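You operate a simulated robot arm through the tools that you are given. There is no shell and no other tool. Be economical: measure what you need, move in short steps, check, and stop when the job is done.

The job below is to be done with a simulated two-armed robot. You get a single attempt, and the scene is never put back.

## Task
Stack the tin labelled "Grease" from the top of the window bench on top of the tin marked "Paste". Then take the green spring and leave it on top of the brown wooden block on the upper shelf of the blue trolley. Then fetch the oil can from the top of the stacker's body and set it on the top shelf of the blue trolley. Then put the socket wrench from the top of the carton bench in the silver tray there. Then put the Size 24 torque wrench from the top of the middle bench on the top of the small bench. Then put the stepped rod on the top of the middle bench away on the shelf of the press. Then push the third cart drawer from the top shut. The order counts. Set down upright: green spring, oil can, stepped rod.

Only the result counts: the job must be done as asked and must still hold three seconds after the hand-in. Knocking over, shifting, dropping, spilling or breaking anything else fails it.

## Robot
Two 6-joint arms with three-finger grippers on one trunk, on a base that drives. Base frame: it is fixed to the floor where the robot stands at the start and does not move with it; the origin is under the middle of the robot, x ahead of it, y to its left, z up; the surface under the hand at the start is at about z = 800. Units: mm, degrees, N and s.
The left shoulder is at the start at [22, 170, 1411], the right one opposite. With the tool pointing down near the work surface each hand reaches from about 340 to 620 mm from the robot's upright axis, wherever it stands, measured 20 degrees to its own side. Places, roughly: green spring (3x3x6 cm) [-2900, 1300, 1100]; oil can [-1250, 4250, 750]; shelf of the press [-11500, -5500, 800]; socket wrench [-2000, 5000, 1000]; stepped rod (6x6x7 cm) [-15000, 5200, 900]; third cart drawer [-12000, -1600, 700]; tin [500, 250, 750]; top of the small bench [-8700, 3800, 900]; top shelf of the blue trolley [-3200, 1300, 1400]; torque wrench [-12750, 4750, 1000]; tray (43x22x5 cm) [-2600, 5000, 900]; wooden block (24x6x6 cm) [-3200, 1300, 1100]. Payload 2.2 kg a hand.
The TCP of each hand is the grasp point between the finger pads, 25 mm short of the fingertips. In the tool frame z runs along the fingers and y along their closing line. The gripper opens to 104 mm. The gripper's body begins 74 mm behind the TCP.
Orientation is told as [roll, pitch, yaw] about the base's x, y, z axes, in that order, counted from this pose: with the fingers straight down and closing along the base's y, the tool's x points along the base's -x, its y along +y and its z along -z.

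## Interface
- The arms move only by the tool arm_command. It takes "left_moves", "right_moves" or both (then of equal length, played together; a hand with none holds still); each is a list of rows, each a list of 7 numbers: the shift along the base's x, y, z in units of 400 mm (1.0 is 400 mm), then the turn, a rotation vector about the base's x, y, z in units of 45 degrees (1.0 is 45 degrees), then the finger opening in mm, from 0 to 104. In form: [[tx, ty, tz, rx, ry, rz, claw], ...]. A call has 1 to 8 rows; each row is the pose to reach, as a shift and turn from the pose commanded when the call began. A call with a number of a shift or a turn outside -1 to 1 is refused whole. A row lasts 0.2 s, in which the tool goes at most 50 mm and 8.6 degrees; a call with a longer step from one row to the next is refused whole, and so is a gripper value outside its range. A pose out of reach is approached as far as the arm can. The call stops where the force on the tool passes 40 N (or 10 N more than at its start, if that is more) or the arm is blocked; 0.2 s more then pass. Each finger halts on what it meets, pressing with about 33 N; the grip force reading is that of the motor and also rises with nothing between the fingers. The clock runs only during rows and for 0.2 s after the last one: add rows that repeat a pose to give the fingers time. It gives the time, the measured TCP pose, the force on the tool (base axes), the opening and the grip force at its end, in the units of the frame above (readings bear some noise), with the torque about the TCP (base axes, N m) and any sound that the robot's microphone picked up.
- Cameras (640 x 400 px; columns grow to the right, rows downward): "scene" is now at [153.2, 23.9, 1297.2]; the picture's right is [0.28, -0.96, 0.00], its down [-0.63, -0.19, -0.75] and it looks along [0.72, 0.21, -0.66] (base axes); focal length 267 px, centre (320, 200). "left" rides on the left gripper at [82, -3, -104] in its tool frame; the picture's right is [0.04, 1.00, 0.00], its down [-0.75, 0.03, -0.66] and it looks along [-0.66, 0.03, 0.75] (tool axes); focal length 256 px, centre (320, 200). "right" rides on the right gripper at [82, 3, -104] in its tool frame; the picture's right is [-0.04, 1.00, 0.00], its down [-0.75, -0.03, -0.66] and it looks along [-0.66, -0.03, 0.75] (tool axes); focal length 256 px, centre (320, 200). There is no depth. A picture from a camera that has moved, and an enlarged one, comes with that camera's place and axes in the base frame and with its lens.
- grab_frame(camera): a new picture of that camera. The clock stands still meanwhile.
- slide_trunk(by): slides the trunk up (or, below 0, down) by that many mm; the arms and the scene camera ride with it, the base frame stays. It gives what a move gives, with no picture.
- roll_base(legs): drives the robot by 1 to 6 legs, each [ahead, left, turn to the left] in mm, mm and degrees, along the robot's own axes; the way and the turn of a leg run together, so that a leg with both is an arc; at most 1500 mm and 180 degrees a leg. The arms and the cameras ride along, it lands a little off, and it stops where it bumps. It gives what a move gives.
- aim_head(pan, tilt): turns the head with the scene camera to pan (to the left, within 60 degrees either way) and tilt (down, from -29 to 69), counted from straight ahead of the robot. It gives what a move gives.
- close_up(camera, box): a new picture of the part [left, top, right, bottom] of that camera's present view, enlarged. The clock stands still meanwhile.
- hand_in(): hands the job in; it is judged then, once.

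Go step by step. Nothing tells you exact positions but the pictures and the camera data: compare them with the known pose of the tool, close in by small moves and look again before you grip or let go. The budget is 196 turns and 184 pictures, counting those below and the enlarged ones. Unless the task says otherwise, let go and move clear before handing in.

The tools are called after "Request:" as a command line: name --argument value ..., lists and objects as JSON in quotes. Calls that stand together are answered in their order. arm_command: Moves the arms, as the interface text tells. Its arguments: {"type":"object","properties":{"left_moves":{"type":"array","items":{"type":"array","items":{"type":"number"}}},"right_moves":{"type":"array","items":{"type":"array","items":{"type":"number"}}}},"required":[]} The other tools are called the same way: slide_trunk (by) slides the trunk up or down; roll_base (legs) drives the base; aim_head (pan, tilt) turns the head that bears the scene camera; grab_frame (camera) takes a picture; close_up (camera, box) takes an enlarged picture of a part of a camera's view; hand_in () hands the job in.

At the start:

```text
time_s: 0.0
left_position: [447.2, 328.3, 992.2]
left_tool_rot: [0.0, 0.0, 0.1]
left_wrist_force: [0.2, -0.4, -0.1]
left_wrist_torque: [-0.02, 0.02, -0.03]
left_width: 103.9
left_gripper_force: 0.2
right_position: [619.3, -69.9, 1042.8]
right_tool_rot: [0.0, 0.0, 0.0]
right_wrist_force: [-0.2, -0.9, 0.1]
right_wrist_torque: [-0.03, -0.02, 0.01]
right_width: 104.0
right_gripper_force: 0.0
trunk travel left (down, up): [-604.0, 138.0]
robot x, y, heading: [0.9, 1.4, -0.0]
head pan, tilt: [16.4, 41.1]
```

scene: 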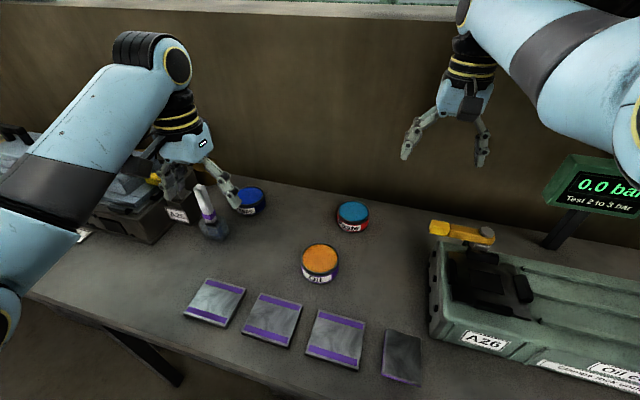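
right: 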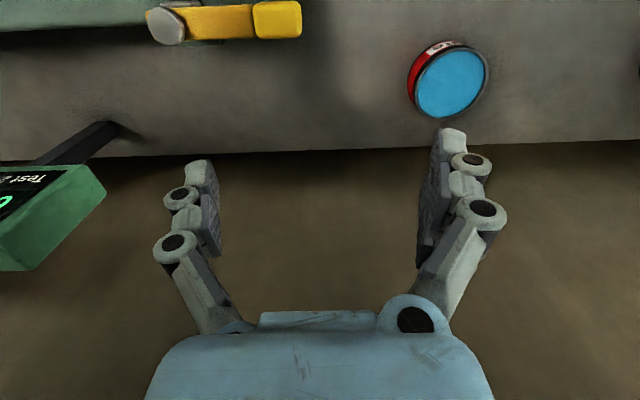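
left: 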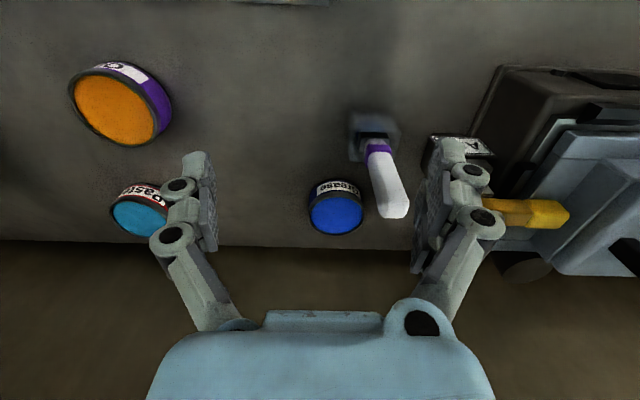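

I take the blue tin at about [620, 358] to be "Grease" and the teal one at about [640, 75] to be "Paste". I'll check the labels.

Request:
close_up --camera "left" --box '[60, 50, 420, 250]'

Request:
close_up --camera "scene" --box '[140, 150, 400, 310]'

Request:
roll_base --legs '[[120, 0, 0]]'

```text
1.78 times, centred on (240, 150) of left
camera zoom: at [365.2, 326.6, 1094.3], right [-0.04, 1.0, 0.0], down [0.75, 0.03, 0.66], along [0.66, 0.03, -0.75], focal length 455 px, centre (462, 289)
```

zoom: 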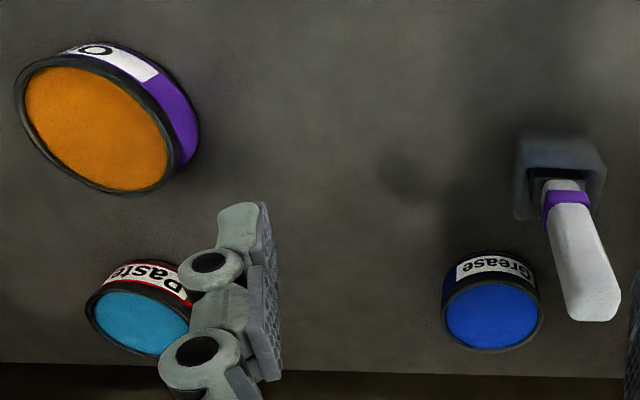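

```text
2.46 times, centred on (270, 230) of scene
camera zoom: at [153.2, 23.9, 1297.2], right [0.28, -0.96, 0.0], down [-0.63, -0.19, -0.75], along [0.72, 0.21, -0.66], focal length 656 px, centre (443, 126)
```

zoom: 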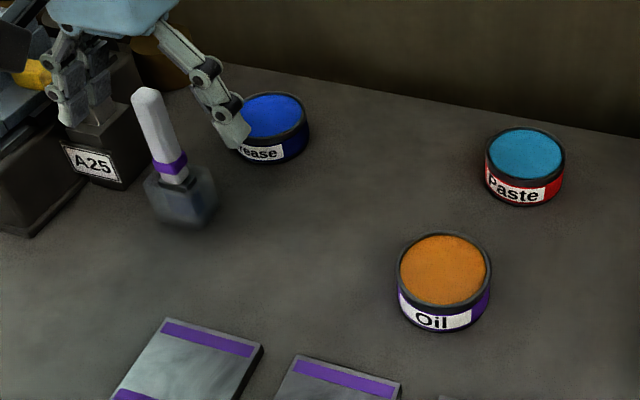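

```text
time_s: 1.4
left_position: [555.4, 330.2, 991.7]
left_tool_rot: [0.0, -0.2, 0.0]
left_wrist_force: [0.2, -0.3, 0.7]
left_wrist_torque: [-0.01, -0.03, 0.0]
left_width: 104.0
left_gripper_force: 0.2
right_position: [726.2, -70.8, 1045.0]
right_tool_rot: [0.0, 0.0, 0.0]
right_wrist_force: [-0.4, 0.4, -0.9]
right_wrist_torque: [-0.03, -0.05, 0.02]
right_width: 103.9
right_gripper_force: 0.0
trunk travel left (down, up): [-604.0, 138.0]
robot x, y, heading: [106.4, 1.2, -0.1]
head pan, tilt: [16.4, 41.1]
stopped in leg 1: the robot was blocked; the commanded pose is now the measured one
```

The base stopped at x=106 against the bench. I'll look again from the new place to triangulate.

Request:
grab_frame --camera "left"

Request:
grab_frame --camera "scene"

```text
178 pictures are left
camera left: at [472.5, 326.7, 1095.0], right [-0.04, 1.0, 0.0], down [0.75, 0.03, 0.66], along [0.66, 0.03, -0.75], focal length 256 px, centre (320, 200)
```

left: 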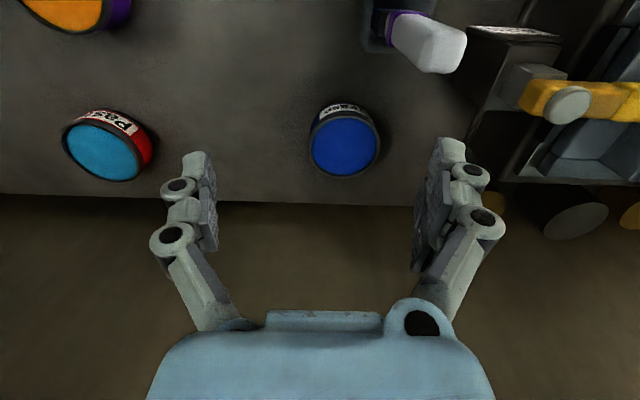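

```text
177 pictures are left
camera scene: at [260.2, 24.1, 1297.5], right [0.28, -0.96, 0.0], down [-0.63, -0.19, -0.75], along [0.72, 0.21, -0.66], focal length 267 px, centre (320, 200)
```

scene: 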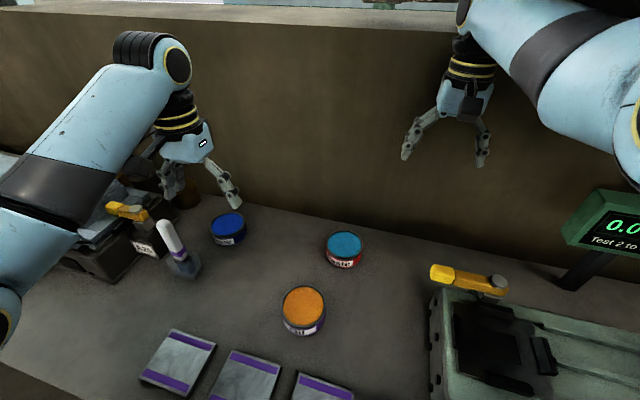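

Triangulation puts the Grease top at about [612, 360, 844]. There is a brush handle near [498, 390], so I turn the left hand 45° to keep its camera away from it and hover over the tin.

Request:
arm_command --left_moves '[[0.025, 0.012, 0, 0, 0, 0.17, 104], [0.05, 0.025, 0, 0, 0, 0.34, 104], [0.075, 0.04, 0, 0, 0, 0.51, 104], [0.1, 0.055, 0, 0, 0, 0.68, 104], [0.125, 0.065, 0, 0, 0, 0.85, 104], [0.1415, 0.075, 0, 0, 0, 1, 104], [0.1415, 0.075, -0.1, 0, 0, 1, 104]]'

Request:
grab_frame --camera "left"

```text
time_s: 3.0
left_position: [615.4, 359.3, 952.3]
left_tool_rot: [0.0, 0.0, 45.1]
left_wrist_force: [0.1, -0.1, 0.3]
left_wrist_torque: [0.0, 0.02, 0.0]
left_width: 104.1
left_gripper_force: 0.0
right_position: [729.1, -69.5, 1042.8]
right_tool_rot: [0.1, 0.2, -0.1]
right_wrist_force: [-0.2, -0.6, 0.6]
right_wrist_torque: [0.02, 0.0, 0.02]
right_width: 104.1
right_gripper_force: 0.0
trunk travel left (down, up): [-604.0, 138.0]
robot x, y, heading: [108.3, -0.9, 0.2]
head pan, tilt: [16.4, 41.1]
```

```text
176 pictures are left
camera left: at [559.0, 299.3, 1054.5], right [-0.74, 0.68, 0.0], down [0.51, 0.56, 0.66], along [0.44, 0.48, -0.75], focal length 256 px, centre (320, 200)
```

left: 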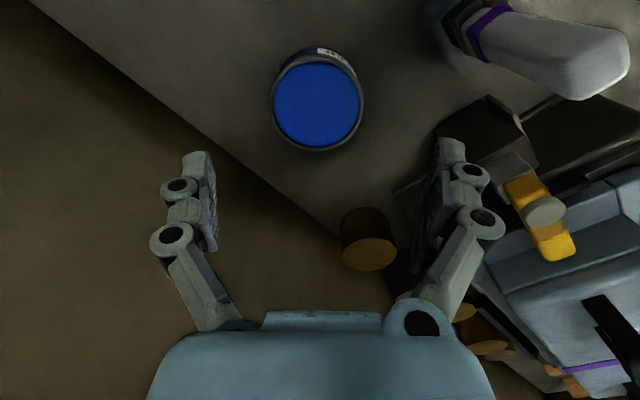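

The hand is nearly centred on the tin. I'll shift a little, go down around it and close.

Request:
arm_command --left_moves '[[-0.004, -0.011, -0.05, 0, 0, 0, 98], [-0.004, -0.011, -0.15, 0, 0, 0, 98], [-0.004, -0.011, -0.25, 0, 0, 0, 98], [-0.004, -0.011, -0.3, 0, 0, 0, 98], [-0.004, -0.011, -0.3, 0, 0, 0, 60], [-0.004, -0.011, -0.3, 0, 0, 0, 60], [-0.004, -0.011, -0.3, 0, 0, 0, 60]]'

Request:
grab_frame --camera "left"

```text
time_s: 4.6
left_position: [610.2, 353.9, 831.6]
left_tool_rot: [0.0, 0.2, 45.0]
left_wrist_force: [-0.6, 0.7, 0.1]
left_wrist_torque: [-0.03, 0.07, 0.01]
left_width: 80.7
left_gripper_force: 32.9
right_position: [728.8, -69.1, 1042.9]
right_tool_rot: [0.0, 0.1, 0.0]
right_wrist_force: [-0.9, 0.0, 0.0]
right_wrist_torque: [0.03, 0.04, -0.02]
right_width: 104.0
right_gripper_force: 0.0
trunk travel left (down, up): [-604.0, 138.0]
robot x, y, heading: [108.6, 0.6, -0.1]
head pan, tilt: [16.4, 41.1]
```

```text
175 pictures are left
camera left: at [555.1, 294.1, 934.5], right [-0.74, 0.68, 0.0], down [0.51, 0.56, 0.66], along [0.44, 0.48, -0.76], focal length 256 px, centre (320, 200)
```

left: 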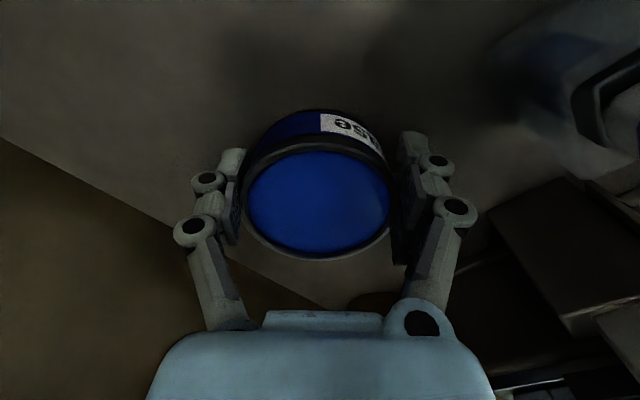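

The Grease tin is gripped (80.7 mm). I lift it and carry it towards Paste.

Request:
arm_command --left_moves '[[0, 0, 0.06, 0, 0, 0, 60], [0, 0, 0.17, 0, 0, 0, 60], [0, 0, 0.28, 0, 0, 0, 60], [0, -0.1, 0.32, 0, 0, 0, 60], [0.02, -0.2, 0.32, 0, 0, 0, 60], [0.04, -0.3, 0.32, 0, 0, 0, 60], [0.05, -0.41, 0.32, 0, 0, 0, 60], [0.05, -0.52, 0.32, 0, 0, 0, 60]]'

Request:
grab_frame --camera "left"

Request:
close_up --camera "right" --box '[320, 0, 640, 200]'

Request:
grab_frame --camera "scene"

```text
time_s: 6.4
left_position: [631.4, 147.2, 958.2]
left_tool_rot: [0.0, 0.0, 45.1]
left_wrist_force: [0.5, 0.7, -3.6]
left_wrist_torque: [0.0, 0.03, 0.0]
left_width: 80.6
left_gripper_force: 33.3
right_position: [729.0, -71.7, 1042.8]
right_tool_rot: [0.0, 0.1, 0.0]
right_wrist_force: [-0.2, -0.4, -0.1]
right_wrist_torque: [0.02, -0.01, 0.03]
right_width: 104.3
right_gripper_force: 0.1
trunk travel left (down, up): [-604.0, 138.0]
robot x, y, heading: [107.0, 0.9, 0.3]
head pan, tilt: [16.4, 41.1]
```

```text
174 pictures are left
camera left: at [575.9, 87.3, 1062.4], right [-0.74, 0.68, 0.0], down [0.51, 0.55, 0.66], along [0.44, 0.48, -0.75], focal length 256 px, centre (320, 200)
```

left: 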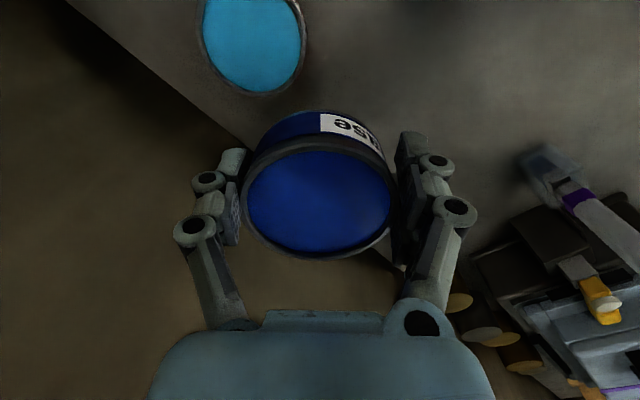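

```text
2.00 times, centred on (480, 100) of right
camera zoom: at [647.7, -67.6, 1147.7], right [0.04, 1.0, 0.0], down [0.75, -0.03, 0.66], along [0.65, -0.03, -0.76], focal length 512 px, centre (0, 400)
```

zoom: 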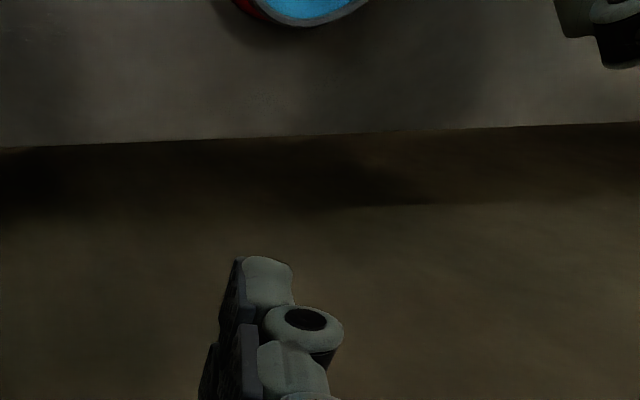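

```text
172 pictures are left
camera scene: at [262.6, 22.6, 1297.2], right [0.28, -0.96, 0.0], down [-0.63, -0.18, -0.75], along [0.72, 0.21, -0.66], focal length 267 px, centre (320, 200)
```

scene: 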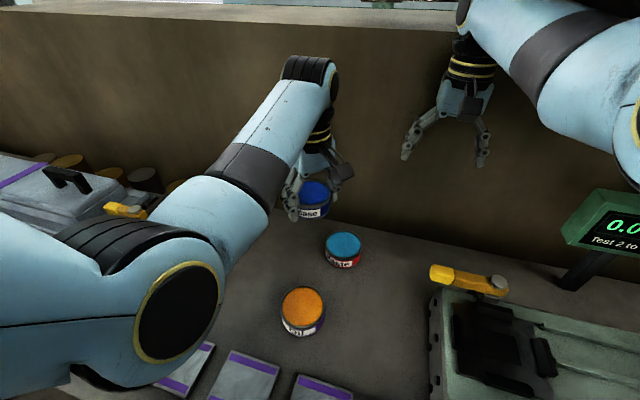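

Paste is at about [631, 78]. I move over it and come down to just above it, then check from the scene camera.

Request:
arm_command --left_moves '[[0, -0.08, 0, 0, 0, 0, 60], [0, -0.17, 0, 0, 0, 0, 60], [0, -0.17, -0.1, 0, 0, 0, 60], [0, -0.17, -0.16, 0, 0, 0, 60]]'

Request:
close_up --camera "scene" --box '[260, 180, 420, 280]'

Request:
grab_frame --camera "left"

```text
time_s: 7.6
left_position: [637.9, 125.8, 888.0]
left_tool_rot: [2.3, -2.2, 46.9]
left_wrist_force: [0.0, 0.0, -4.0]
left_wrist_torque: [-0.05, 0.03, -0.02]
left_width: 80.4
left_gripper_force: 32.9
right_position: [729.2, -71.4, 1043.2]
right_tool_rot: [0.0, 0.0, 0.0]
right_wrist_force: [-0.2, 0.0, -0.9]
right_wrist_torque: [0.04, -0.02, -0.01]
right_width: 104.1
right_gripper_force: 0.1
trunk travel left (down, up): [-604.0, 138.0]
robot x, y, heading: [106.7, -0.4, -0.2]
head pan, tilt: [16.4, 41.1]
stopped in row 4 (left hand): the arm was blocked; the commanded pose is now the measured one
```

```text
4.00 times, centred on (340, 230) of scene
camera zoom: at [262.7, 24.1, 1297.1], right [0.28, -0.96, 0.0], down [-0.63, -0.19, -0.75], along [0.72, 0.21, -0.66], focal length 1066 px, centre (240, 80)
```

zoom: 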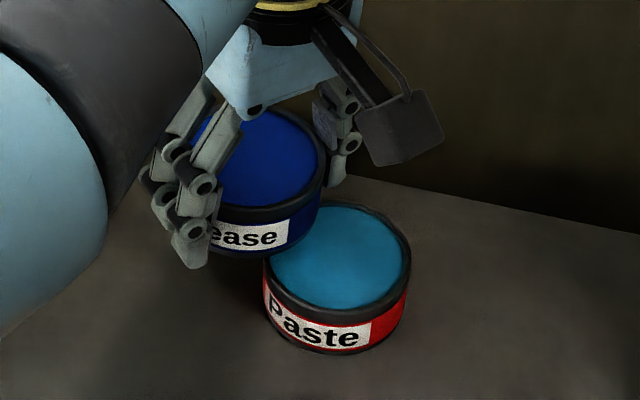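

```text
170 pictures are left
camera left: at [584.6, 57.8, 986.5], right [-0.76, 0.65, 0.04], down [0.49, 0.53, 0.69], along [0.43, 0.54, -0.73], focal length 256 px, centre (320, 200)
```

left: 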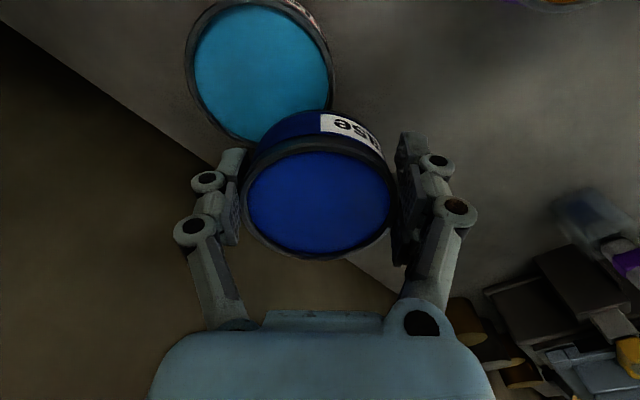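

The arm hit a joint limit with the 45° yaw while reaching across. I lift and turn the hand back to yaw 0.

Request:
arm_command --left_moves '[[0, 0.02, 0.1, 0, 0, 0, 60], [0, 0.02, 0.17, -0.011, 0.004, -0.17, 60], [0, 0.02, 0.17, -0.022, 0.008, -0.34, 60], [0, 0.02, 0.17, -0.033, 0.012, -0.51, 60], [0, 0.02, 0.17, -0.044, 0.016, -0.68, 60], [0, 0.02, 0.17, -0.055, 0.02, -0.85, 60], [0, 0.02, 0.17, -0.066, 0.024, -1, 60], [0, -0.05, 0.17, -0.066, 0.024, -1, 60]]'

Request:
grab_frame --camera "left"

```text
time_s: 9.6
left_position: [637.4, 139.2, 944.4]
left_tool_rot: [2.7, 0.4, 3.4]
left_wrist_force: [0.0, -0.1, -3.6]
left_wrist_torque: [0.02, 0.02, 0.0]
left_width: 80.3
left_gripper_force: 33.2
right_position: [729.8, -70.3, 1043.0]
right_tool_rot: [-0.1, 0.1, 0.0]
right_wrist_force: [-0.4, 0.0, -0.1]
right_wrist_torque: [0.01, -0.01, -0.01]
right_width: 104.3
right_gripper_force: 0.0
trunk travel left (down, up): [-604.0, 138.0]
robot x, y, heading: [104.5, -0.2, 0.1]
head pan, tilt: [16.4, 41.1]
stopped in row 8 (left hand): the arm was blocked; the commanded pose is now the measured one
```

```text
169 pictures are left
camera left: at [556.1, 126.0, 1048.0], right [-0.1, 0.99, 0.05], down [0.76, 0.04, 0.65], along [0.65, 0.1, -0.76], focal length 256 px, centre (320, 200)
```

left: 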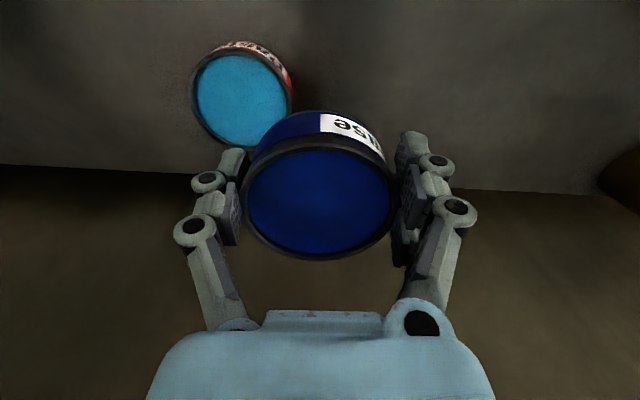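

Still at the limit of the left arm crossing to the middle. I'll pull the right hand back and up, then turn the base a little to the right so Paste lies on the left arm's own side.

Request:
arm_command --right_moves '[[-0.06, 0, 0.08, 0, 0, 0, 104], [-0.12, 0, 0.16, 0, 0, 0, 104], [-0.2, 0, 0.24, 0, 0, 0, 104], [-0.28, 0, 0.3, 0, 0, 0, 104]]'

Request:
roll_base --legs '[[-25, 0, 0], [0, 0, -9]]'

Request:
grab_frame --camera "left"

```text
time_s: 10.8
left_position: [636.6, 138.4, 944.3]
left_tool_rot: [2.7, 0.6, 3.4]
left_wrist_force: [-0.2, -1.0, -2.5]
left_wrist_torque: [-0.01, 0.05, 0.0]
left_width: 80.4
left_gripper_force: 33.2
right_position: [690.7, -95.7, 1113.2]
right_tool_rot: [-2.5, -1.3, -2.7]
right_wrist_force: [0.9, 0.2, 0.1]
right_wrist_torque: [-0.01, 0.03, 0.02]
right_width: 104.0
right_gripper_force: 0.1
right hand out of reach, approached as far as the arm can: row 3, 4
trunk travel left (down, up): [-604.0, 138.0]
robot x, y, heading: [106.8, -0.9, 0.1]
head pan, tilt: [16.4, 41.1]
stopped in row 4 (right hand): the arm was blocked; the commanded pose is now the measured one
```

```text
time_s: 12.3
left_position: [627.7, 52.5, 945.2]
left_tool_rot: [2.8, 0.4, -5.9]
left_wrist_force: [-0.5, -0.5, -3.6]
left_wrist_torque: [0.02, 0.04, 0.0]
left_width: 80.6
left_gripper_force: 33.0
right_position: [641.6, -188.6, 1114.0]
right_tool_rot: [-2.5, -1.2, -11.9]
right_wrist_force: [0.8, -0.2, 0.0]
right_wrist_torque: [0.04, -0.02, 0.0]
right_width: 104.3
right_gripper_force: 0.0
trunk travel left (down, up): [-604.0, 138.0]
robot x, y, heading: [84.7, -1.3, -9.4]
head pan, tilt: [16.4, 41.1]
```

```text
168 pictures are left
camera left: at [545.2, 52.4, 1048.2], right [0.06, 1.0, 0.05], down [0.75, -0.08, 0.65], along [0.65, 0.0, -0.76], focal length 256 px, centre (320, 200)
```

left: 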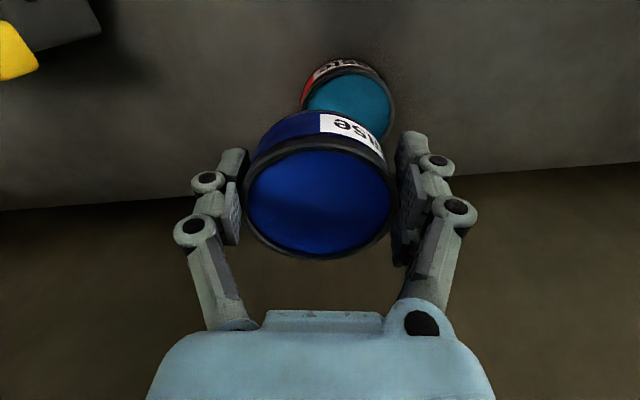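

The left hand can reach now; Paste comes out at [630, 82]. I level the hand, centre it and come down close.

Request:
arm_command --left_moves '[[0.006, 0.035, 0, -0.031, -0.005, 0, 60], [0.006, 0.071, 0, -0.062, -0.01, 0, 60], [0.006, 0.071, -0.08, -0.062, -0.01, 0, 60], [0.006, 0.071, -0.13, -0.062, -0.01, 0, 60]]'

Request:
close_up --camera "scene" --box '[220, 160, 380, 260]'

Request:
grab_frame --camera "left"

```text
time_s: 13.3
left_position: [629.9, 80.5, 894.0]
left_tool_rot: [-0.1, -0.4, -6.0]
left_wrist_force: [-0.5, -0.4, -3.7]
left_wrist_torque: [-0.02, 0.05, -0.01]
left_width: 80.3
left_gripper_force: 33.5
right_position: [641.5, -188.1, 1113.2]
right_tool_rot: [-2.6, -1.2, -12.0]
right_wrist_force: [0.5, -0.5, 0.2]
right_wrist_torque: [0.0, -0.02, 0.02]
right_width: 103.9
right_gripper_force: 0.2
trunk travel left (down, up): [-604.0, 138.0]
robot x, y, heading: [87.9, 3.1, -9.0]
head pan, tilt: [16.4, 41.1]
```

```text
4.00 times, centred on (300, 210) of scene
camera zoom: at [239.9, -0.3, 1297.1], right [0.13, -0.99, 0.0], down [-0.65, -0.08, -0.75], along [0.75, 0.09, -0.66], focal length 1066 px, centre (400, 160)
```

zoom: 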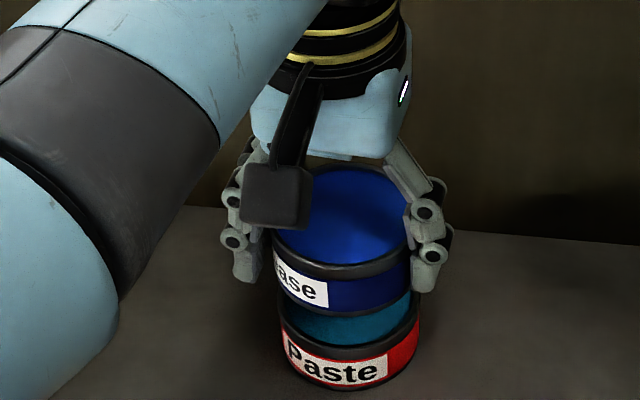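

```text
166 pictures are left
camera left: at [546.8, 86.6, 996.0], right [0.06, 1.0, 0.0], down [0.75, -0.05, 0.66], along [0.66, -0.04, -0.75], focal length 256 px, centre (320, 200)
```

left: 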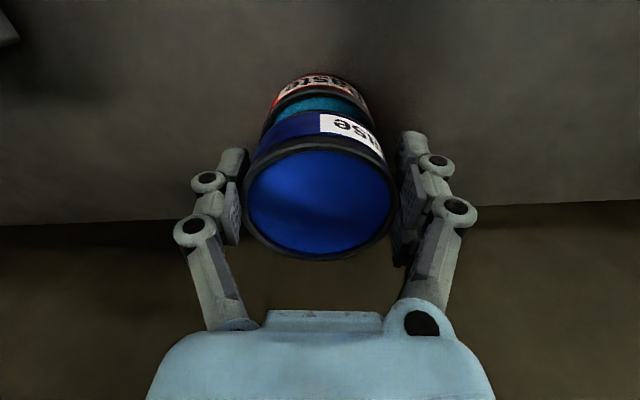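

Aligned within a few mm. I lower in small steps until contact.

Request:
arm_command --left_moves '[[0, -0.005, -0.015, 0, 0, 0, 60], [0, -0.005, -0.025, 0, 0, 0, 60], [0, -0.005, -0.033, 0, 0, 0, 60], [0, -0.005, -0.04, 0, 0, 0, 60]]'

Request:
close_up --camera "scene" --box '[220, 160, 380, 260]'

```text
time_s: 14.3
left_position: [629.6, 79.3, 876.4]
left_tool_rot: [-0.1, -0.2, -5.9]
left_wrist_force: [-0.2, 0.1, -3.4]
left_wrist_torque: [-0.02, 0.0, -0.01]
left_width: 80.6
left_gripper_force: 33.3
right_position: [641.8, -187.6, 1113.4]
right_tool_rot: [-2.7, -1.1, -12.0]
right_wrist_force: [-1.1, 0.0, -0.5]
right_wrist_torque: [-0.02, 0.02, -0.01]
right_width: 103.9
right_gripper_force: 0.1
trunk travel left (down, up): [-604.0, 138.0]
robot x, y, heading: [82.2, 0.2, -9.4]
head pan, tilt: [16.4, 41.1]
```

```text
4.00 times, centred on (300, 210) of scene
camera zoom: at [240.0, -0.5, 1297.1], right [0.13, -0.99, 0.0], down [-0.65, -0.08, -0.75], along [0.75, 0.09, -0.66], focal length 1066 px, centre (400, 160)
```

zoom: 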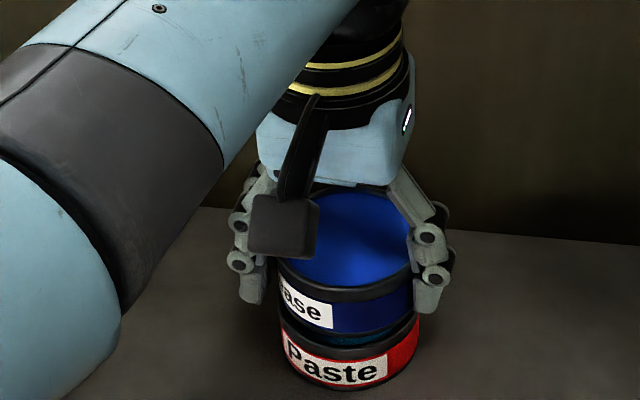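

A gap of a few mm is left; I go on slowly.

Request:
arm_command --left_moves '[[0, 0, -0.006, 0, 0, 0, 60], [0, 0, -0.011, 0, 0, 0, 60], [0, 0, -0.015, 0, 0, 0, 60], [0, 0, -0.018, 0, 0, 0, 60]]'

Request:
close_up --camera "scene" --box '[220, 160, 380, 260]'

```text
time_s: 15.3
left_position: [629.6, 78.8, 869.7]
left_tool_rot: [-0.1, -0.2, -5.7]
left_wrist_force: [0.5, 0.4, -3.6]
left_wrist_torque: [0.02, 0.06, 0.01]
left_width: 80.4
left_gripper_force: 33.0
right_position: [642.4, -187.7, 1112.7]
right_tool_rot: [-2.5, -1.2, -11.9]
right_wrist_force: [0.3, 0.6, 0.4]
right_wrist_torque: [0.0, 0.02, 0.02]
right_width: 104.0
right_gripper_force: 0.0
trunk travel left (down, up): [-604.0, 138.0]
robot x, y, heading: [82.8, 2.4, -9.2]
head pan, tilt: [16.4, 41.1]
```

```text
4.00 times, centred on (300, 210) of scene
camera zoom: at [240.0, -0.5, 1297.1], right [0.13, -0.99, 0.0], down [-0.65, -0.08, -0.75], along [0.75, 0.09, -0.66], focal length 1066 px, centre (400, 160)
```

zoom: 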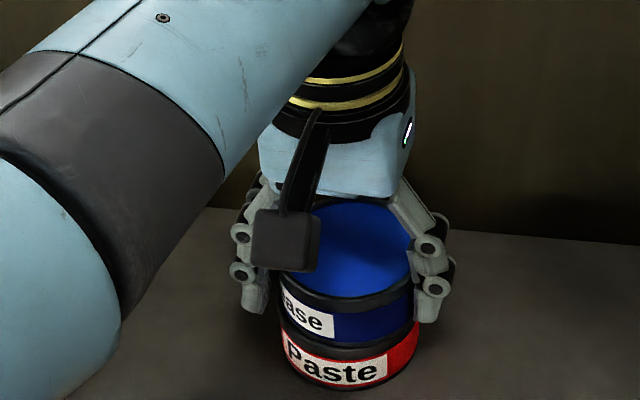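

Almost in contact; three more millimetres, then read the force.

Request:
arm_command --left_moves '[[0, 0, -0.003, 0, 0, 0, 60], [0, 0, -0.006, 0, 0, 0, 60], [0, 0, -0.008, 0, 0, 0, 60]]'

```text
time_s: 16.1
left_position: [628.6, 79.1, 866.5]
left_tool_rot: [-0.1, -0.3, -5.8]
left_wrist_force: [0.5, 0.1, -4.1]
left_wrist_torque: [-0.02, 0.03, 0.01]
left_width: 80.6
left_gripper_force: 33.1
right_position: [641.1, -188.2, 1113.2]
right_tool_rot: [-2.5, -1.2, -12.0]
right_wrist_force: [0.0, 0.1, -0.1]
right_wrist_torque: [0.02, 0.03, 0.02]
right_width: 103.9
right_gripper_force: 0.0
trunk travel left (down, up): [-604.0, 138.0]
robot x, y, heading: [82.8, -0.3, -9.1]
head pan, tilt: [16.4, 41.1]
```

Request:
arm_command --left_moves '[[0, 0, -0.003, 0, 0, 0, 60], [0, 0, -0.006, 0, 0, 0, 60], [0, 0, -0.009, 0, 0, 0, 60]]'

Request:
close_up --camera "scene" --box '[250, 210, 350, 272]'

```text
time_s: 16.9
left_position: [629.6, 78.8, 864.4]
left_tool_rot: [-0.2, -0.6, -5.7]
left_wrist_force: [-3.6, 3.5, 21.1]
left_wrist_torque: [0.04, -0.16, -0.12]
left_width: 81.0
left_gripper_force: 32.9
right_position: [639.8, -188.6, 1113.7]
right_tool_rot: [-2.6, -1.3, -11.9]
right_wrist_force: [0.1, 0.4, -0.9]
right_wrist_torque: [0.02, 0.02, 0.0]
right_width: 104.0
right_gripper_force: 0.1
trunk travel left (down, up): [-604.0, 138.0]
robot x, y, heading: [82.9, -0.7, -9.1]
head pan, tilt: [16.4, 41.1]
```

```text
6.40 times, centred on (300, 241) of scene
camera zoom: at [237.3, -0.3, 1297.7], right [0.13, -0.99, 0.0], down [-0.65, -0.08, -0.76], along [0.75, 0.09, -0.66], focal length 1706 px, centre (448, -62)
```

zoom: 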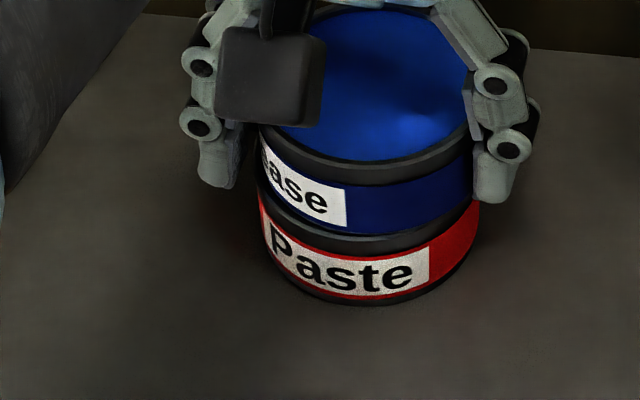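

In contact (about 25 N). I release and rise.

Request:
arm_command --left_moves '[[0, 0, 0.003, 0, 0, 0, 60], [0, 0, 0.003, 0, 0, 0, 104], [0, 0, 0.003, 0, 0, 0, 104], [0, 0, 0.003, 0, 0, 0, 104], [0, 0, 0.1, 0, 0, 0, 104], [0, 0, 0.2, 0, 0, 0, 104], [0, 0, 0.32, 0, 0, 0, 104]]'

Request:
close_up --camera "scene" --box '[220, 160, 380, 260]'

```text
time_s: 18.5
left_position: [627.9, 77.9, 992.4]
left_tool_rot: [0.1, -0.2, -5.9]
left_wrist_force: [-0.2, -0.4, -0.6]
left_wrist_torque: [0.01, 0.0, 0.0]
left_width: 104.0
left_gripper_force: 0.0
right_position: [640.1, -188.0, 1112.4]
right_tool_rot: [-2.5, -1.2, -11.9]
right_wrist_force: [-0.6, 0.9, -0.3]
right_wrist_torque: [0.0, 0.0, 0.0]
right_width: 104.1
right_gripper_force: 0.0
trunk travel left (down, up): [-604.0, 138.0]
robot x, y, heading: [81.6, 0.1, -9.2]
head pan, tilt: [16.4, 41.1]
```

```text
4.00 times, centred on (300, 210) of scene
camera zoom: at [239.1, -0.8, 1297.2], right [0.13, -0.99, 0.0], down [-0.65, -0.08, -0.75], along [0.75, 0.09, -0.66], focal length 1066 px, centre (400, 160)
```

zoom: 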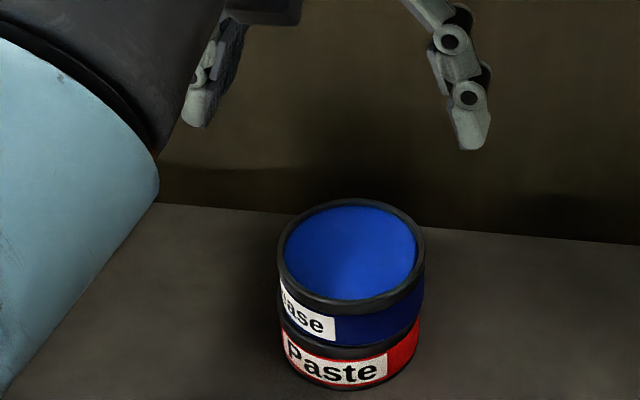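

Grease sits neatly on Paste. Now I back away from the bench and pull the hands in.

Request:
roll_base --legs '[[-450, 0, 0]]'

Request:
arm_command --left_moves '[[-0.1, 0.08, 0.02, 0, 0, 0, 104], [-0.2, 0.16, 0.04, 0, 0, 0, 104], [-0.3, 0.22, 0.06, 0, 0, 0, 104], [-0.4, 0.28, 0.06, 0, 0, 0, 104]]' --right_moves '[[-0.05, -0.08, 0, 0, 0, 0, 104], [-0.15, -0.1, 0, 0, 0, 0, 104], [-0.25, -0.13, 0, 0, 0, 0, 104], [-0.35, -0.15, 0, 0, 0, 0, 104]]'

Request:
aim_head --pan 60 --tilt 20

Request:
grab_frame --camera "scene"

```text
time_s: 21.2
left_position: [184.0, 148.1, 992.4]
left_tool_rot: [-0.1, -0.3, -6.1]
left_wrist_force: [0.2, -0.7, -0.2]
left_wrist_torque: [0.0, -0.01, -0.01]
left_width: 103.8
left_gripper_force: 0.1
right_position: [195.9, -116.2, 1113.0]
right_tool_rot: [-2.6, -1.3, -12.2]
right_wrist_force: [-1.0, -0.1, 0.3]
right_wrist_torque: [-0.03, -0.06, 0.0]
right_width: 103.8
right_gripper_force: 0.1
trunk travel left (down, up): [-604.0, 138.0]
robot x, y, heading: [-356.8, 73.7, -9.2]
head pan, tilt: [16.4, 41.1]
```

```text
refused: row 1 steps farther than a row can; nothing moved
```

```text
time_s: 22.3
left_position: [186.1, 147.7, 992.9]
left_tool_rot: [-0.1, -0.2, -6.1]
left_wrist_force: [-0.4, 0.3, -0.6]
left_wrist_torque: [-0.04, -0.01, -0.01]
left_width: 104.2
left_gripper_force: 0.0
right_position: [196.3, -117.9, 1112.6]
right_tool_rot: [-2.6, -1.2, -12.1]
right_wrist_force: [-0.5, -0.4, -0.2]
right_wrist_torque: [-0.01, 0.01, 0.0]
right_width: 103.9
right_gripper_force: 0.1
trunk travel left (down, up): [-604.0, 138.0]
robot x, y, heading: [-361.2, 76.3, -9.3]
head pan, tilt: [60.0, 20.0]
```

```text
161 pictures are left
camera scene: at [-228.7, 132.9, 1330.1], right [0.77, -0.63, 0.0], down [-0.22, -0.26, -0.94], along [0.6, 0.73, -0.34], focal length 267 px, centre (320, 200)
```

scene: 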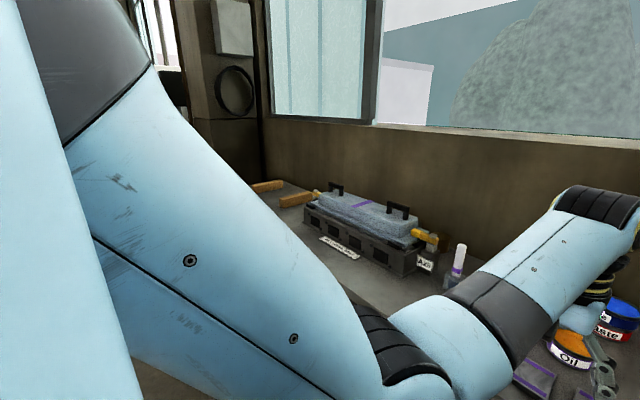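

I retract both hands toward the body, in smaller steps, then back off farther and turn toward the trolley.

Request:
arm_command --left_moves '[[-0.092, 0.015, 0.02, 0, 0, 0, 104], [-0.185, 0.03, 0.04, 0, 0, 0, 104], [-0.277, 0.045, 0.06, 0, 0, 0, 104], [-0.37, 0.06, 0.08, 0, 0, 0, 104]]' --right_moves '[[-0.098, -0.021, 0, 0, 0, 0, 104], [-0.196, -0.042, 0, 0, 0, 0, 104], [-0.294, -0.063, 0, 0, 0, 0, 104], [-0.392, -0.085, 0, 0, 0, 0, 104]]'

Request:
roll_base --legs '[[-250, 0, 0], [0, 0, 100]]'

Request:
grab_frame --camera "scene"

```text
time_s: 23.3
left_position: [64.1, 240.6, 988.5]
left_tool_rot: [10.4, -1.1, -5.0]
left_wrist_force: [-1.0, -0.1, 0.0]
left_wrist_torque: [-0.01, -0.05, 0.0]
left_width: 104.0
left_gripper_force: 0.1
left hand out of reach, approached as far as the arm can: row 2, 3, 4
right_position: [118.7, -198.1, 1054.1]
right_tool_rot: [-9.7, -3.9, -15.8]
right_wrist_force: [-0.1, -0.7, 0.4]
right_wrist_torque: [0.0, -0.06, 0.0]
right_width: 104.1
right_gripper_force: 0.0
right hand out of reach, approached as far as the arm can: row 1, 2, 3, 4
trunk travel left (down, up): [-604.0, 138.0]
robot x, y, heading: [-362.9, 72.1, -9.4]
head pan, tilt: [60.0, 20.0]
stopped in row 4 (left hand): the arm was blocked; the commanded pose is now the measured one
```

```text
time_s: 29.3
left_position: [-840.3, 501.4, 987.1]
left_tool_rot: [10.4, -1.0, 95.2]
left_wrist_force: [0.5, -0.2, -0.7]
left_wrist_torque: [0.0, 0.01, 0.02]
left_width: 104.0
left_gripper_force: 0.1
right_position: [-420.2, 632.9, 1052.2]
right_tool_rot: [-9.5, -3.8, 84.6]
right_wrist_force: [-0.6, 0.3, -0.1]
right_wrist_torque: [0.0, -0.03, 0.01]
right_width: 103.9
right_gripper_force: 0.0
trunk travel left (down, up): [-604.0, 138.0]
robot x, y, heading: [-598.8, 113.5, 90.8]
head pan, tilt: [60.0, 20.0]
```

```text
160 pictures are left
camera scene: at [-680.4, 227.5, 1330.2], right [0.49, 0.87, 0.0], down [0.3, -0.17, -0.94], along [-0.82, 0.46, -0.34], focal length 267 px, centre (320, 200)
```

scene: 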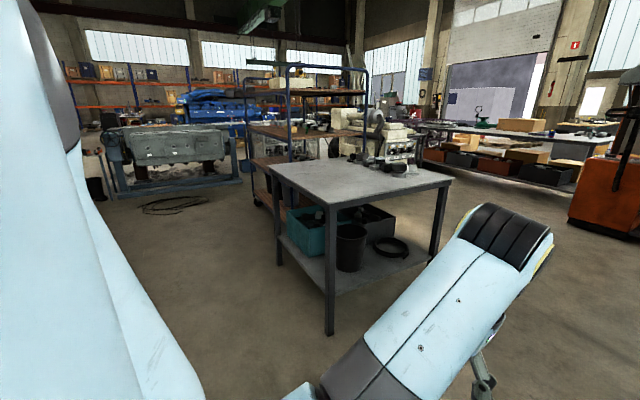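

The blue trolley is seen behind a grey table, around [-3000, 1300]. I strafe left along the free aisle and look again.

Request:
roll_base --legs '[[0, 1400, 0], [0, 500, 0]]'

Request:
aim_head --pan 0 --tilt 15

Request:
grab_frame --camera "scene"

```text
time_s: 38.9
left_position: [-2744.4, 486.7, 988.6]
left_tool_rot: [10.4, -1.0, 94.7]
left_wrist_force: [-0.3, -0.9, -0.8]
left_wrist_torque: [0.02, -0.02, -0.01]
left_width: 104.1
left_gripper_force: 0.1
right_position: [-2322.6, 614.7, 1052.3]
right_tool_rot: [-9.6, -3.8, 83.8]
right_wrist_force: [-0.3, -0.6, 0.9]
right_wrist_torque: [-0.02, -0.03, 0.01]
right_width: 103.8
right_gripper_force: 0.0
trunk travel left (down, up): [-604.0, 138.0]
robot x, y, heading: [-2504.4, 98.2, 90.5]
head pan, tilt: [60.0, 20.0]
```

```text
time_s: 40.1
left_position: [-2743.7, 487.1, 988.1]
left_tool_rot: [10.4, -1.1, 94.7]
left_wrist_force: [-0.3, -0.4, -0.2]
left_wrist_torque: [0.02, 0.02, 0.01]
left_width: 104.1
left_gripper_force: 0.1
right_position: [-2321.1, 615.6, 1051.8]
right_tool_rot: [-9.6, -3.8, 83.9]
right_wrist_force: [0.2, -0.1, -0.7]
right_wrist_torque: [-0.01, 0.02, -0.03]
right_width: 104.2
right_gripper_force: 0.0
trunk travel left (down, up): [-604.0, 138.0]
robot x, y, heading: [-2507.2, 95.1, 90.4]
head pan, tilt: [0.0, 15.0]
```

```text
159 pictures are left
camera scene: at [-2506.3, 260.5, 1338.3], right [1.0, 0.01, 0.0], down [0.0, -0.26, -0.97], along [-0.01, 0.97, -0.26], focal length 267 px, centre (320, 200)
```

scene: 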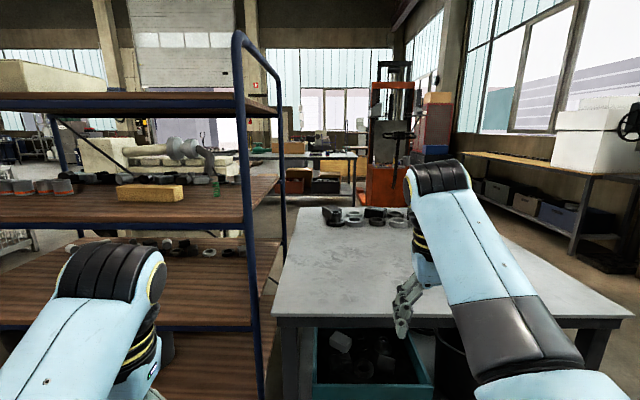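

The trolley is right ahead to the left; a wooden block is on its upper shelf. I zoom in to find the spring.

Request:
close_up --camera "scene" --box '[0, 130, 260, 290]'

Request:
close_up --camera "scene" --box '[100, 160, 240, 248]'

```text
2.46 times, centred on (130, 210) of scene
camera zoom: at [-2506.3, 260.5, 1338.3], right [1.0, 0.01, 0.0], down [0.0, -0.26, -0.97], along [-0.01, 0.97, -0.26], focal length 656 px, centre (788, 175)
```

zoom: 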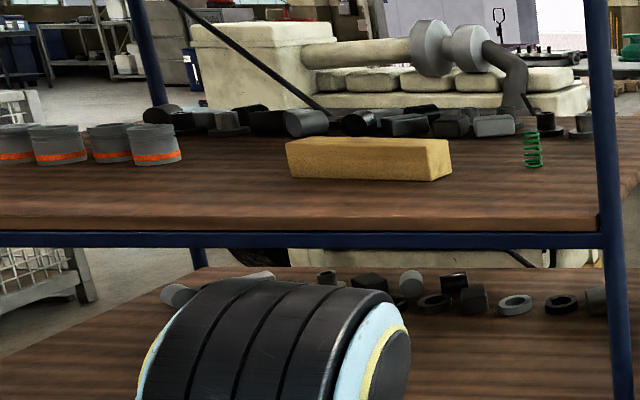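

```text
4.55 times, centred on (170, 204) of scene
camera zoom: at [-2506.3, 260.5, 1338.3], right [1.0, 0.01, 0.0], down [0.0, -0.26, -0.97], along [-0.01, 0.97, -0.26], focal length 1212 px, centre (1002, 182)
```

zoom: 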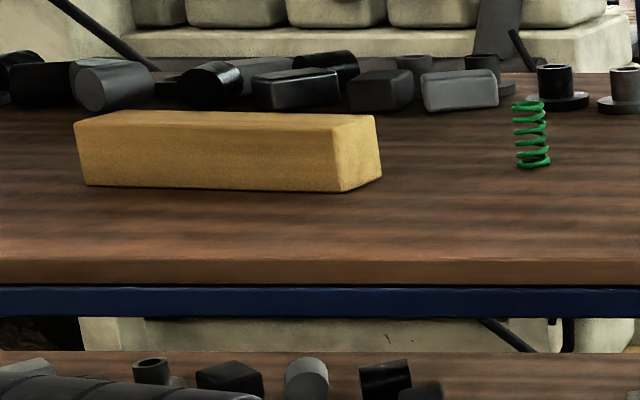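

The green spring stands at about [-2932, 1300] on the shelf (z≈1075), right of the wooden block (centre near [-3170, 1260]). Shelf clearance is about 300 mm, so I will reach in with the left hand tilted 45° forward; first I get both hands into pose here in the free space.

Request:
arm_command --left_moves '[[0.018, 0.08, 0.06, -0.008, -0.07, -0.035, 104], [0.036, 0.16, 0.12, -0.016, -0.14, -0.07, 104], [0.055, 0.24, 0.19, -0.024, -0.231, -0.104, 104], [0.074, 0.33, 0.26, -0.024, -0.231, -0.104, 104], [0.092, 0.42, 0.33, -0.024, -0.231, -0.104, 104]]' --right_moves '[[0.08, -0.02, 0, 0, 0, 0, 104], [0.16, -0.04, 0, 0, 0, 0, 104], [0.24, -0.06, 0, 0, 0, 0, 104], [0.32, -0.08, 0, 0, 0, 0, 104], [0.4, -0.1, 0, 0, 0, 0, 104]]'

Request:
arm_command --left_moves '[[0, 0, 0, 0.17, 0, 0, 104], [0, 0, 0, 0.34, 0, 0, 104], [0, 0, 0, 0.51, 0, 0, 104], [0, 0, 0, 0.68, 0, 0, 104], [0, 0, 0, 0.85, 0, 0, 104], [0, 0, 0, 1, 0, 0, 104]]'

Request:
grab_frame --camera "scene"

Request:
grab_frame --camera "left"

```text
time_s: 41.4
left_position: [-2699.9, 685.9, 1093.7]
left_tool_rot: [0.1, 0.6, 90.0]
left_wrist_force: [-0.5, -0.7, -0.3]
left_wrist_torque: [0.03, 0.02, 0.0]
left_width: 103.9
left_gripper_force: 0.0
left hand out of reach, approached as far as the arm can: row 1, 2, 3, 4, 5
right_position: [-2154.5, 586.9, 1031.2]
right_tool_rot: [-9.4, -3.8, 83.9]
right_wrist_force: [0.4, 0.0, 0.2]
right_wrist_torque: [0.0, 0.02, -0.01]
right_width: 103.9
right_gripper_force: 0.1
right hand out of reach, approached as far as the arm can: row 1, 2, 3, 4, 5
trunk travel left (down, up): [-604.0, 138.0]
robot x, y, heading: [-2504.0, 94.7, 90.4]
head pan, tilt: [0.0, 15.0]
```

```text
time_s: 42.8
left_position: [-2704.1, 685.2, 1095.2]
left_tool_rot: [0.1, -44.7, 89.9]
left_wrist_force: [-0.4, 1.0, 0.2]
left_wrist_torque: [0.01, -0.03, 0.01]
left_width: 104.3
left_gripper_force: 0.0
right_position: [-2156.1, 584.3, 1032.1]
right_tool_rot: [-9.5, -3.9, 84.1]
right_wrist_force: [-0.2, 0.0, 0.6]
right_wrist_torque: [0.01, -0.01, 0.02]
right_width: 104.1
right_gripper_force: 0.0
trunk travel left (down, up): [-604.0, 138.0]
robot x, y, heading: [-2508.9, 96.0, 90.3]
head pan, tilt: [0.0, 15.0]
```

```text
156 pictures are left
camera scene: at [-2506.0, 260.0, 1338.4], right [1.0, 0.01, 0.0], down [0.0, -0.26, -0.97], along [-0.01, 0.97, -0.26], focal length 267 px, centre (320, 200)
```

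scene: 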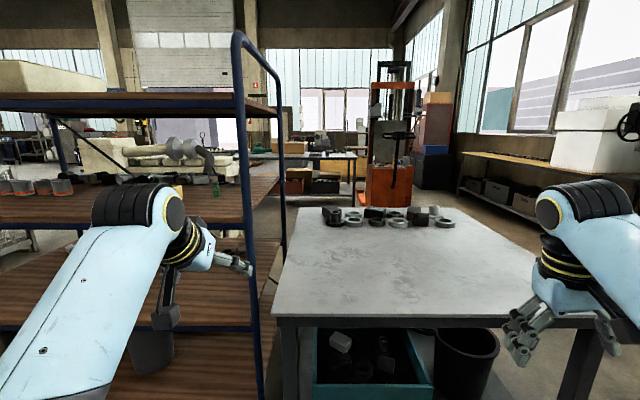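

```text
155 pictures are left
camera left: at [-2701.0, 554.1, 1110.5], right [-1.0, -0.03, -0.03], down [-0.03, 0.07, 1.0], along [-0.03, 1.0, -0.08], focal length 256 px, centre (320, 200)
```

left: 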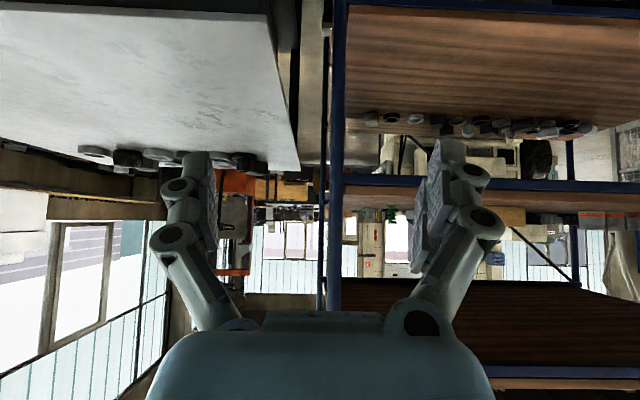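

The tilted pose works. I zoom with the left camera to see the spring and the shelf edges.

Request:
close_up --camera "left" --box '[310, 160, 470, 260]'

```text
4.00 times, centred on (390, 210) of left
camera zoom: at [-2701.0, 554.1, 1110.5], right [-1.0, -0.03, -0.03], down [-0.03, 0.07, 1.0], along [-0.03, 1.0, -0.08], focal length 1024 px, centre (40, 160)
```

zoom: 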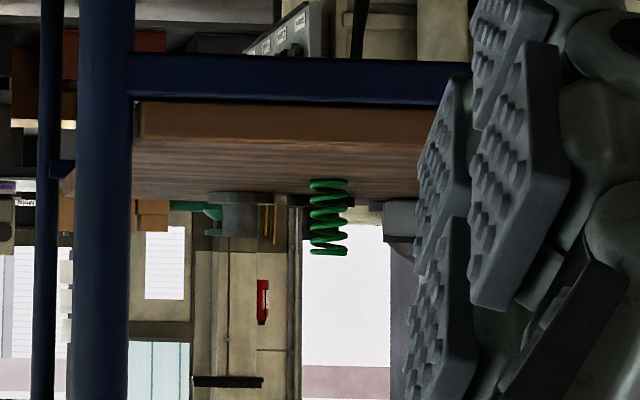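

Refined: shelf top z≈1056 with its front edge at y≈1103, spring ≈[-2950, 1346], block centre ≈[-3211, 1318] with top ≈1116. The grey table would be in the base's way for the left hand, so I'll use the right hand from farther left; the left hand goes aside.

Request:
arm_command --left_moves '[[-0.075, -0.092, 0, -0.125, 0, 0, 104], [-0.15, -0.184, 0, -0.25, 0, 0, 104], [-0.225, -0.276, 0, -0.375, 0, 0, 104], [-0.3, -0.368, 0, -0.5, 0, 0, 104], [-0.375, -0.46, 0, -0.625, 0, 0, 104], [-0.45, -0.552, 0, -0.75, 0, 0, 104], [-0.525, -0.644, 0, -0.875, 0, 0, 104], [-0.6, -0.736, 0, -1, 0, 0, 104]]' --right_moves '[[-0.05, 0.05, 0.02, -0.029, 0.07, 0.044, 104], [-0.1, 0.1, 0.04, -0.058, 0.14, 0.088, 104], [-0.16, 0.16, 0.06, -0.087, 0.211, 0.131, 104], [-0.22, 0.22, 0.08, -0.087, 0.211, 0.131, 104], [-0.28, 0.28, 0.11, -0.087, 0.211, 0.131, 104], [-0.34, 0.35, 0.14, -0.087, 0.211, 0.131, 104], [-0.378, 0.405, 0.158, -0.087, 0.211, 0.131, 104], [-0.378, 0.405, 0.158, -0.087, 0.211, 0.131, 104]]'

Request:
arm_command --right_moves '[[0, 0, 0, 0.17, 0, 0, 104], [0, 0, 0, 0.34, 0, 0, 104], [0, 0, 0, 0.51, 0, 0, 104], [0, 0, 0, 0.68, 0, 0, 104], [0, 0, 0, 0.85, 0, 0, 104], [0, 0, 0, 1, 0, 0, 104]]'

Request:
roll_base --legs '[[0, 640, 0]]'

Request:
grab_frame --camera "scene"

Request:
grab_frame --camera "right"

```text
time_s: 44.5
left_position: [-2916.2, 396.7, 1105.5]
left_tool_rot: [0.0, 0.6, 90.1]
left_wrist_force: [0.7, -1.1, 0.9]
left_wrist_torque: [0.03, 0.05, -0.02]
left_width: 104.1
left_gripper_force: 0.1
left hand out of reach, approached as far as the arm can: row 8
right_position: [-2305.0, 750.4, 1095.6]
right_tool_rot: [-0.1, 0.7, 89.5]
right_wrist_force: [0.4, -0.2, 0.4]
right_wrist_torque: [-0.02, 0.03, -0.03]
right_width: 103.8
right_gripper_force: 0.3
right hand out of reach, approached as far as the arm can: row 1, 2, 3
trunk travel left (down, up): [-604.0, 138.0]
robot x, y, heading: [-2508.4, 94.2, 90.1]
head pan, tilt: [0.0, 15.0]
```

```text
time_s: 46.0
left_position: [-2918.6, 394.8, 1107.0]
left_tool_rot: [-0.1, 0.6, 90.0]
left_wrist_force: [-0.2, -0.4, 0.6]
left_wrist_torque: [0.0, -0.03, 0.03]
left_width: 103.9
left_gripper_force: 0.1
right_position: [-2308.4, 746.9, 1095.3]
right_tool_rot: [0.2, -44.4, 89.5]
right_wrist_force: [-1.0, -0.5, 0.3]
right_wrist_torque: [-0.03, 0.0, -0.03]
right_width: 104.2
right_gripper_force: 0.1
trunk travel left (down, up): [-604.0, 138.0]
robot x, y, heading: [-2507.4, 100.4, 90.4]
head pan, tilt: [0.0, 15.0]
```

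```text
time_s: 49.5
left_position: [-3556.9, 389.5, 1106.7]
left_tool_rot: [0.0, 0.4, 90.2]
left_wrist_force: [-0.7, -0.3, -0.6]
left_wrist_torque: [0.01, -0.01, 0.02]
left_width: 104.1
left_gripper_force: 0.0
right_position: [-2947.0, 743.6, 1095.1]
right_tool_rot: [0.0, -44.3, 89.6]
right_wrist_force: [-0.4, -0.9, 0.8]
right_wrist_torque: [-0.01, 0.02, -0.01]
right_width: 104.1
right_gripper_force: 0.1
trunk travel left (down, up): [-604.0, 138.0]
robot x, y, heading: [-3138.9, 90.6, 90.6]
head pan, tilt: [0.0, 15.0]
```

```text
153 pictures are left
camera scene: at [-3144.7, 255.8, 1338.3], right [1.0, 0.01, 0.0], down [0.0, -0.26, -0.97], along [-0.01, 0.97, -0.26], focal length 267 px, centre (320, 200)
```

scene: 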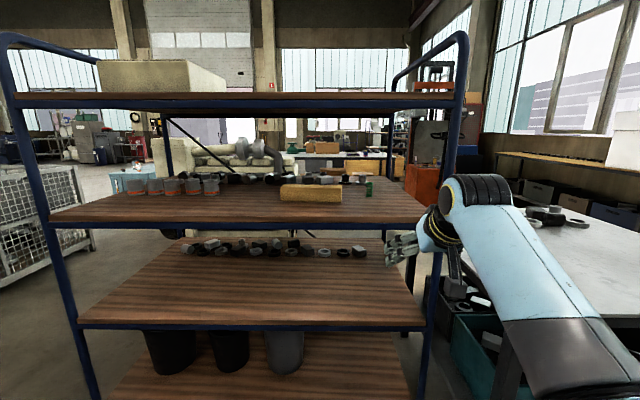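

```text
152 pictures are left
camera right: at [-2950.9, 614.0, 1112.0], right [-1.0, 0.03, 0.03], down [0.03, 0.08, 1.0], along [0.03, 1.0, -0.08], focal length 256 px, centre (320, 200)
```

right: 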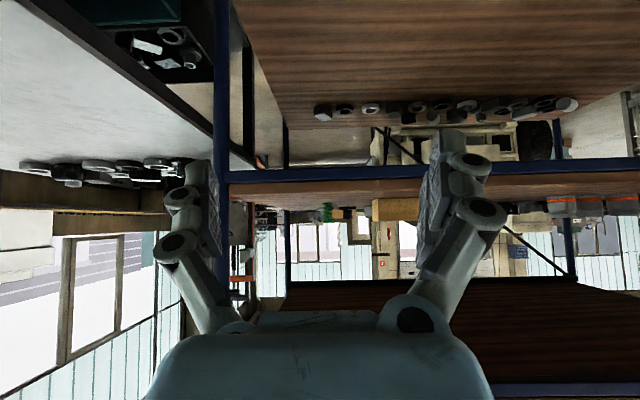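

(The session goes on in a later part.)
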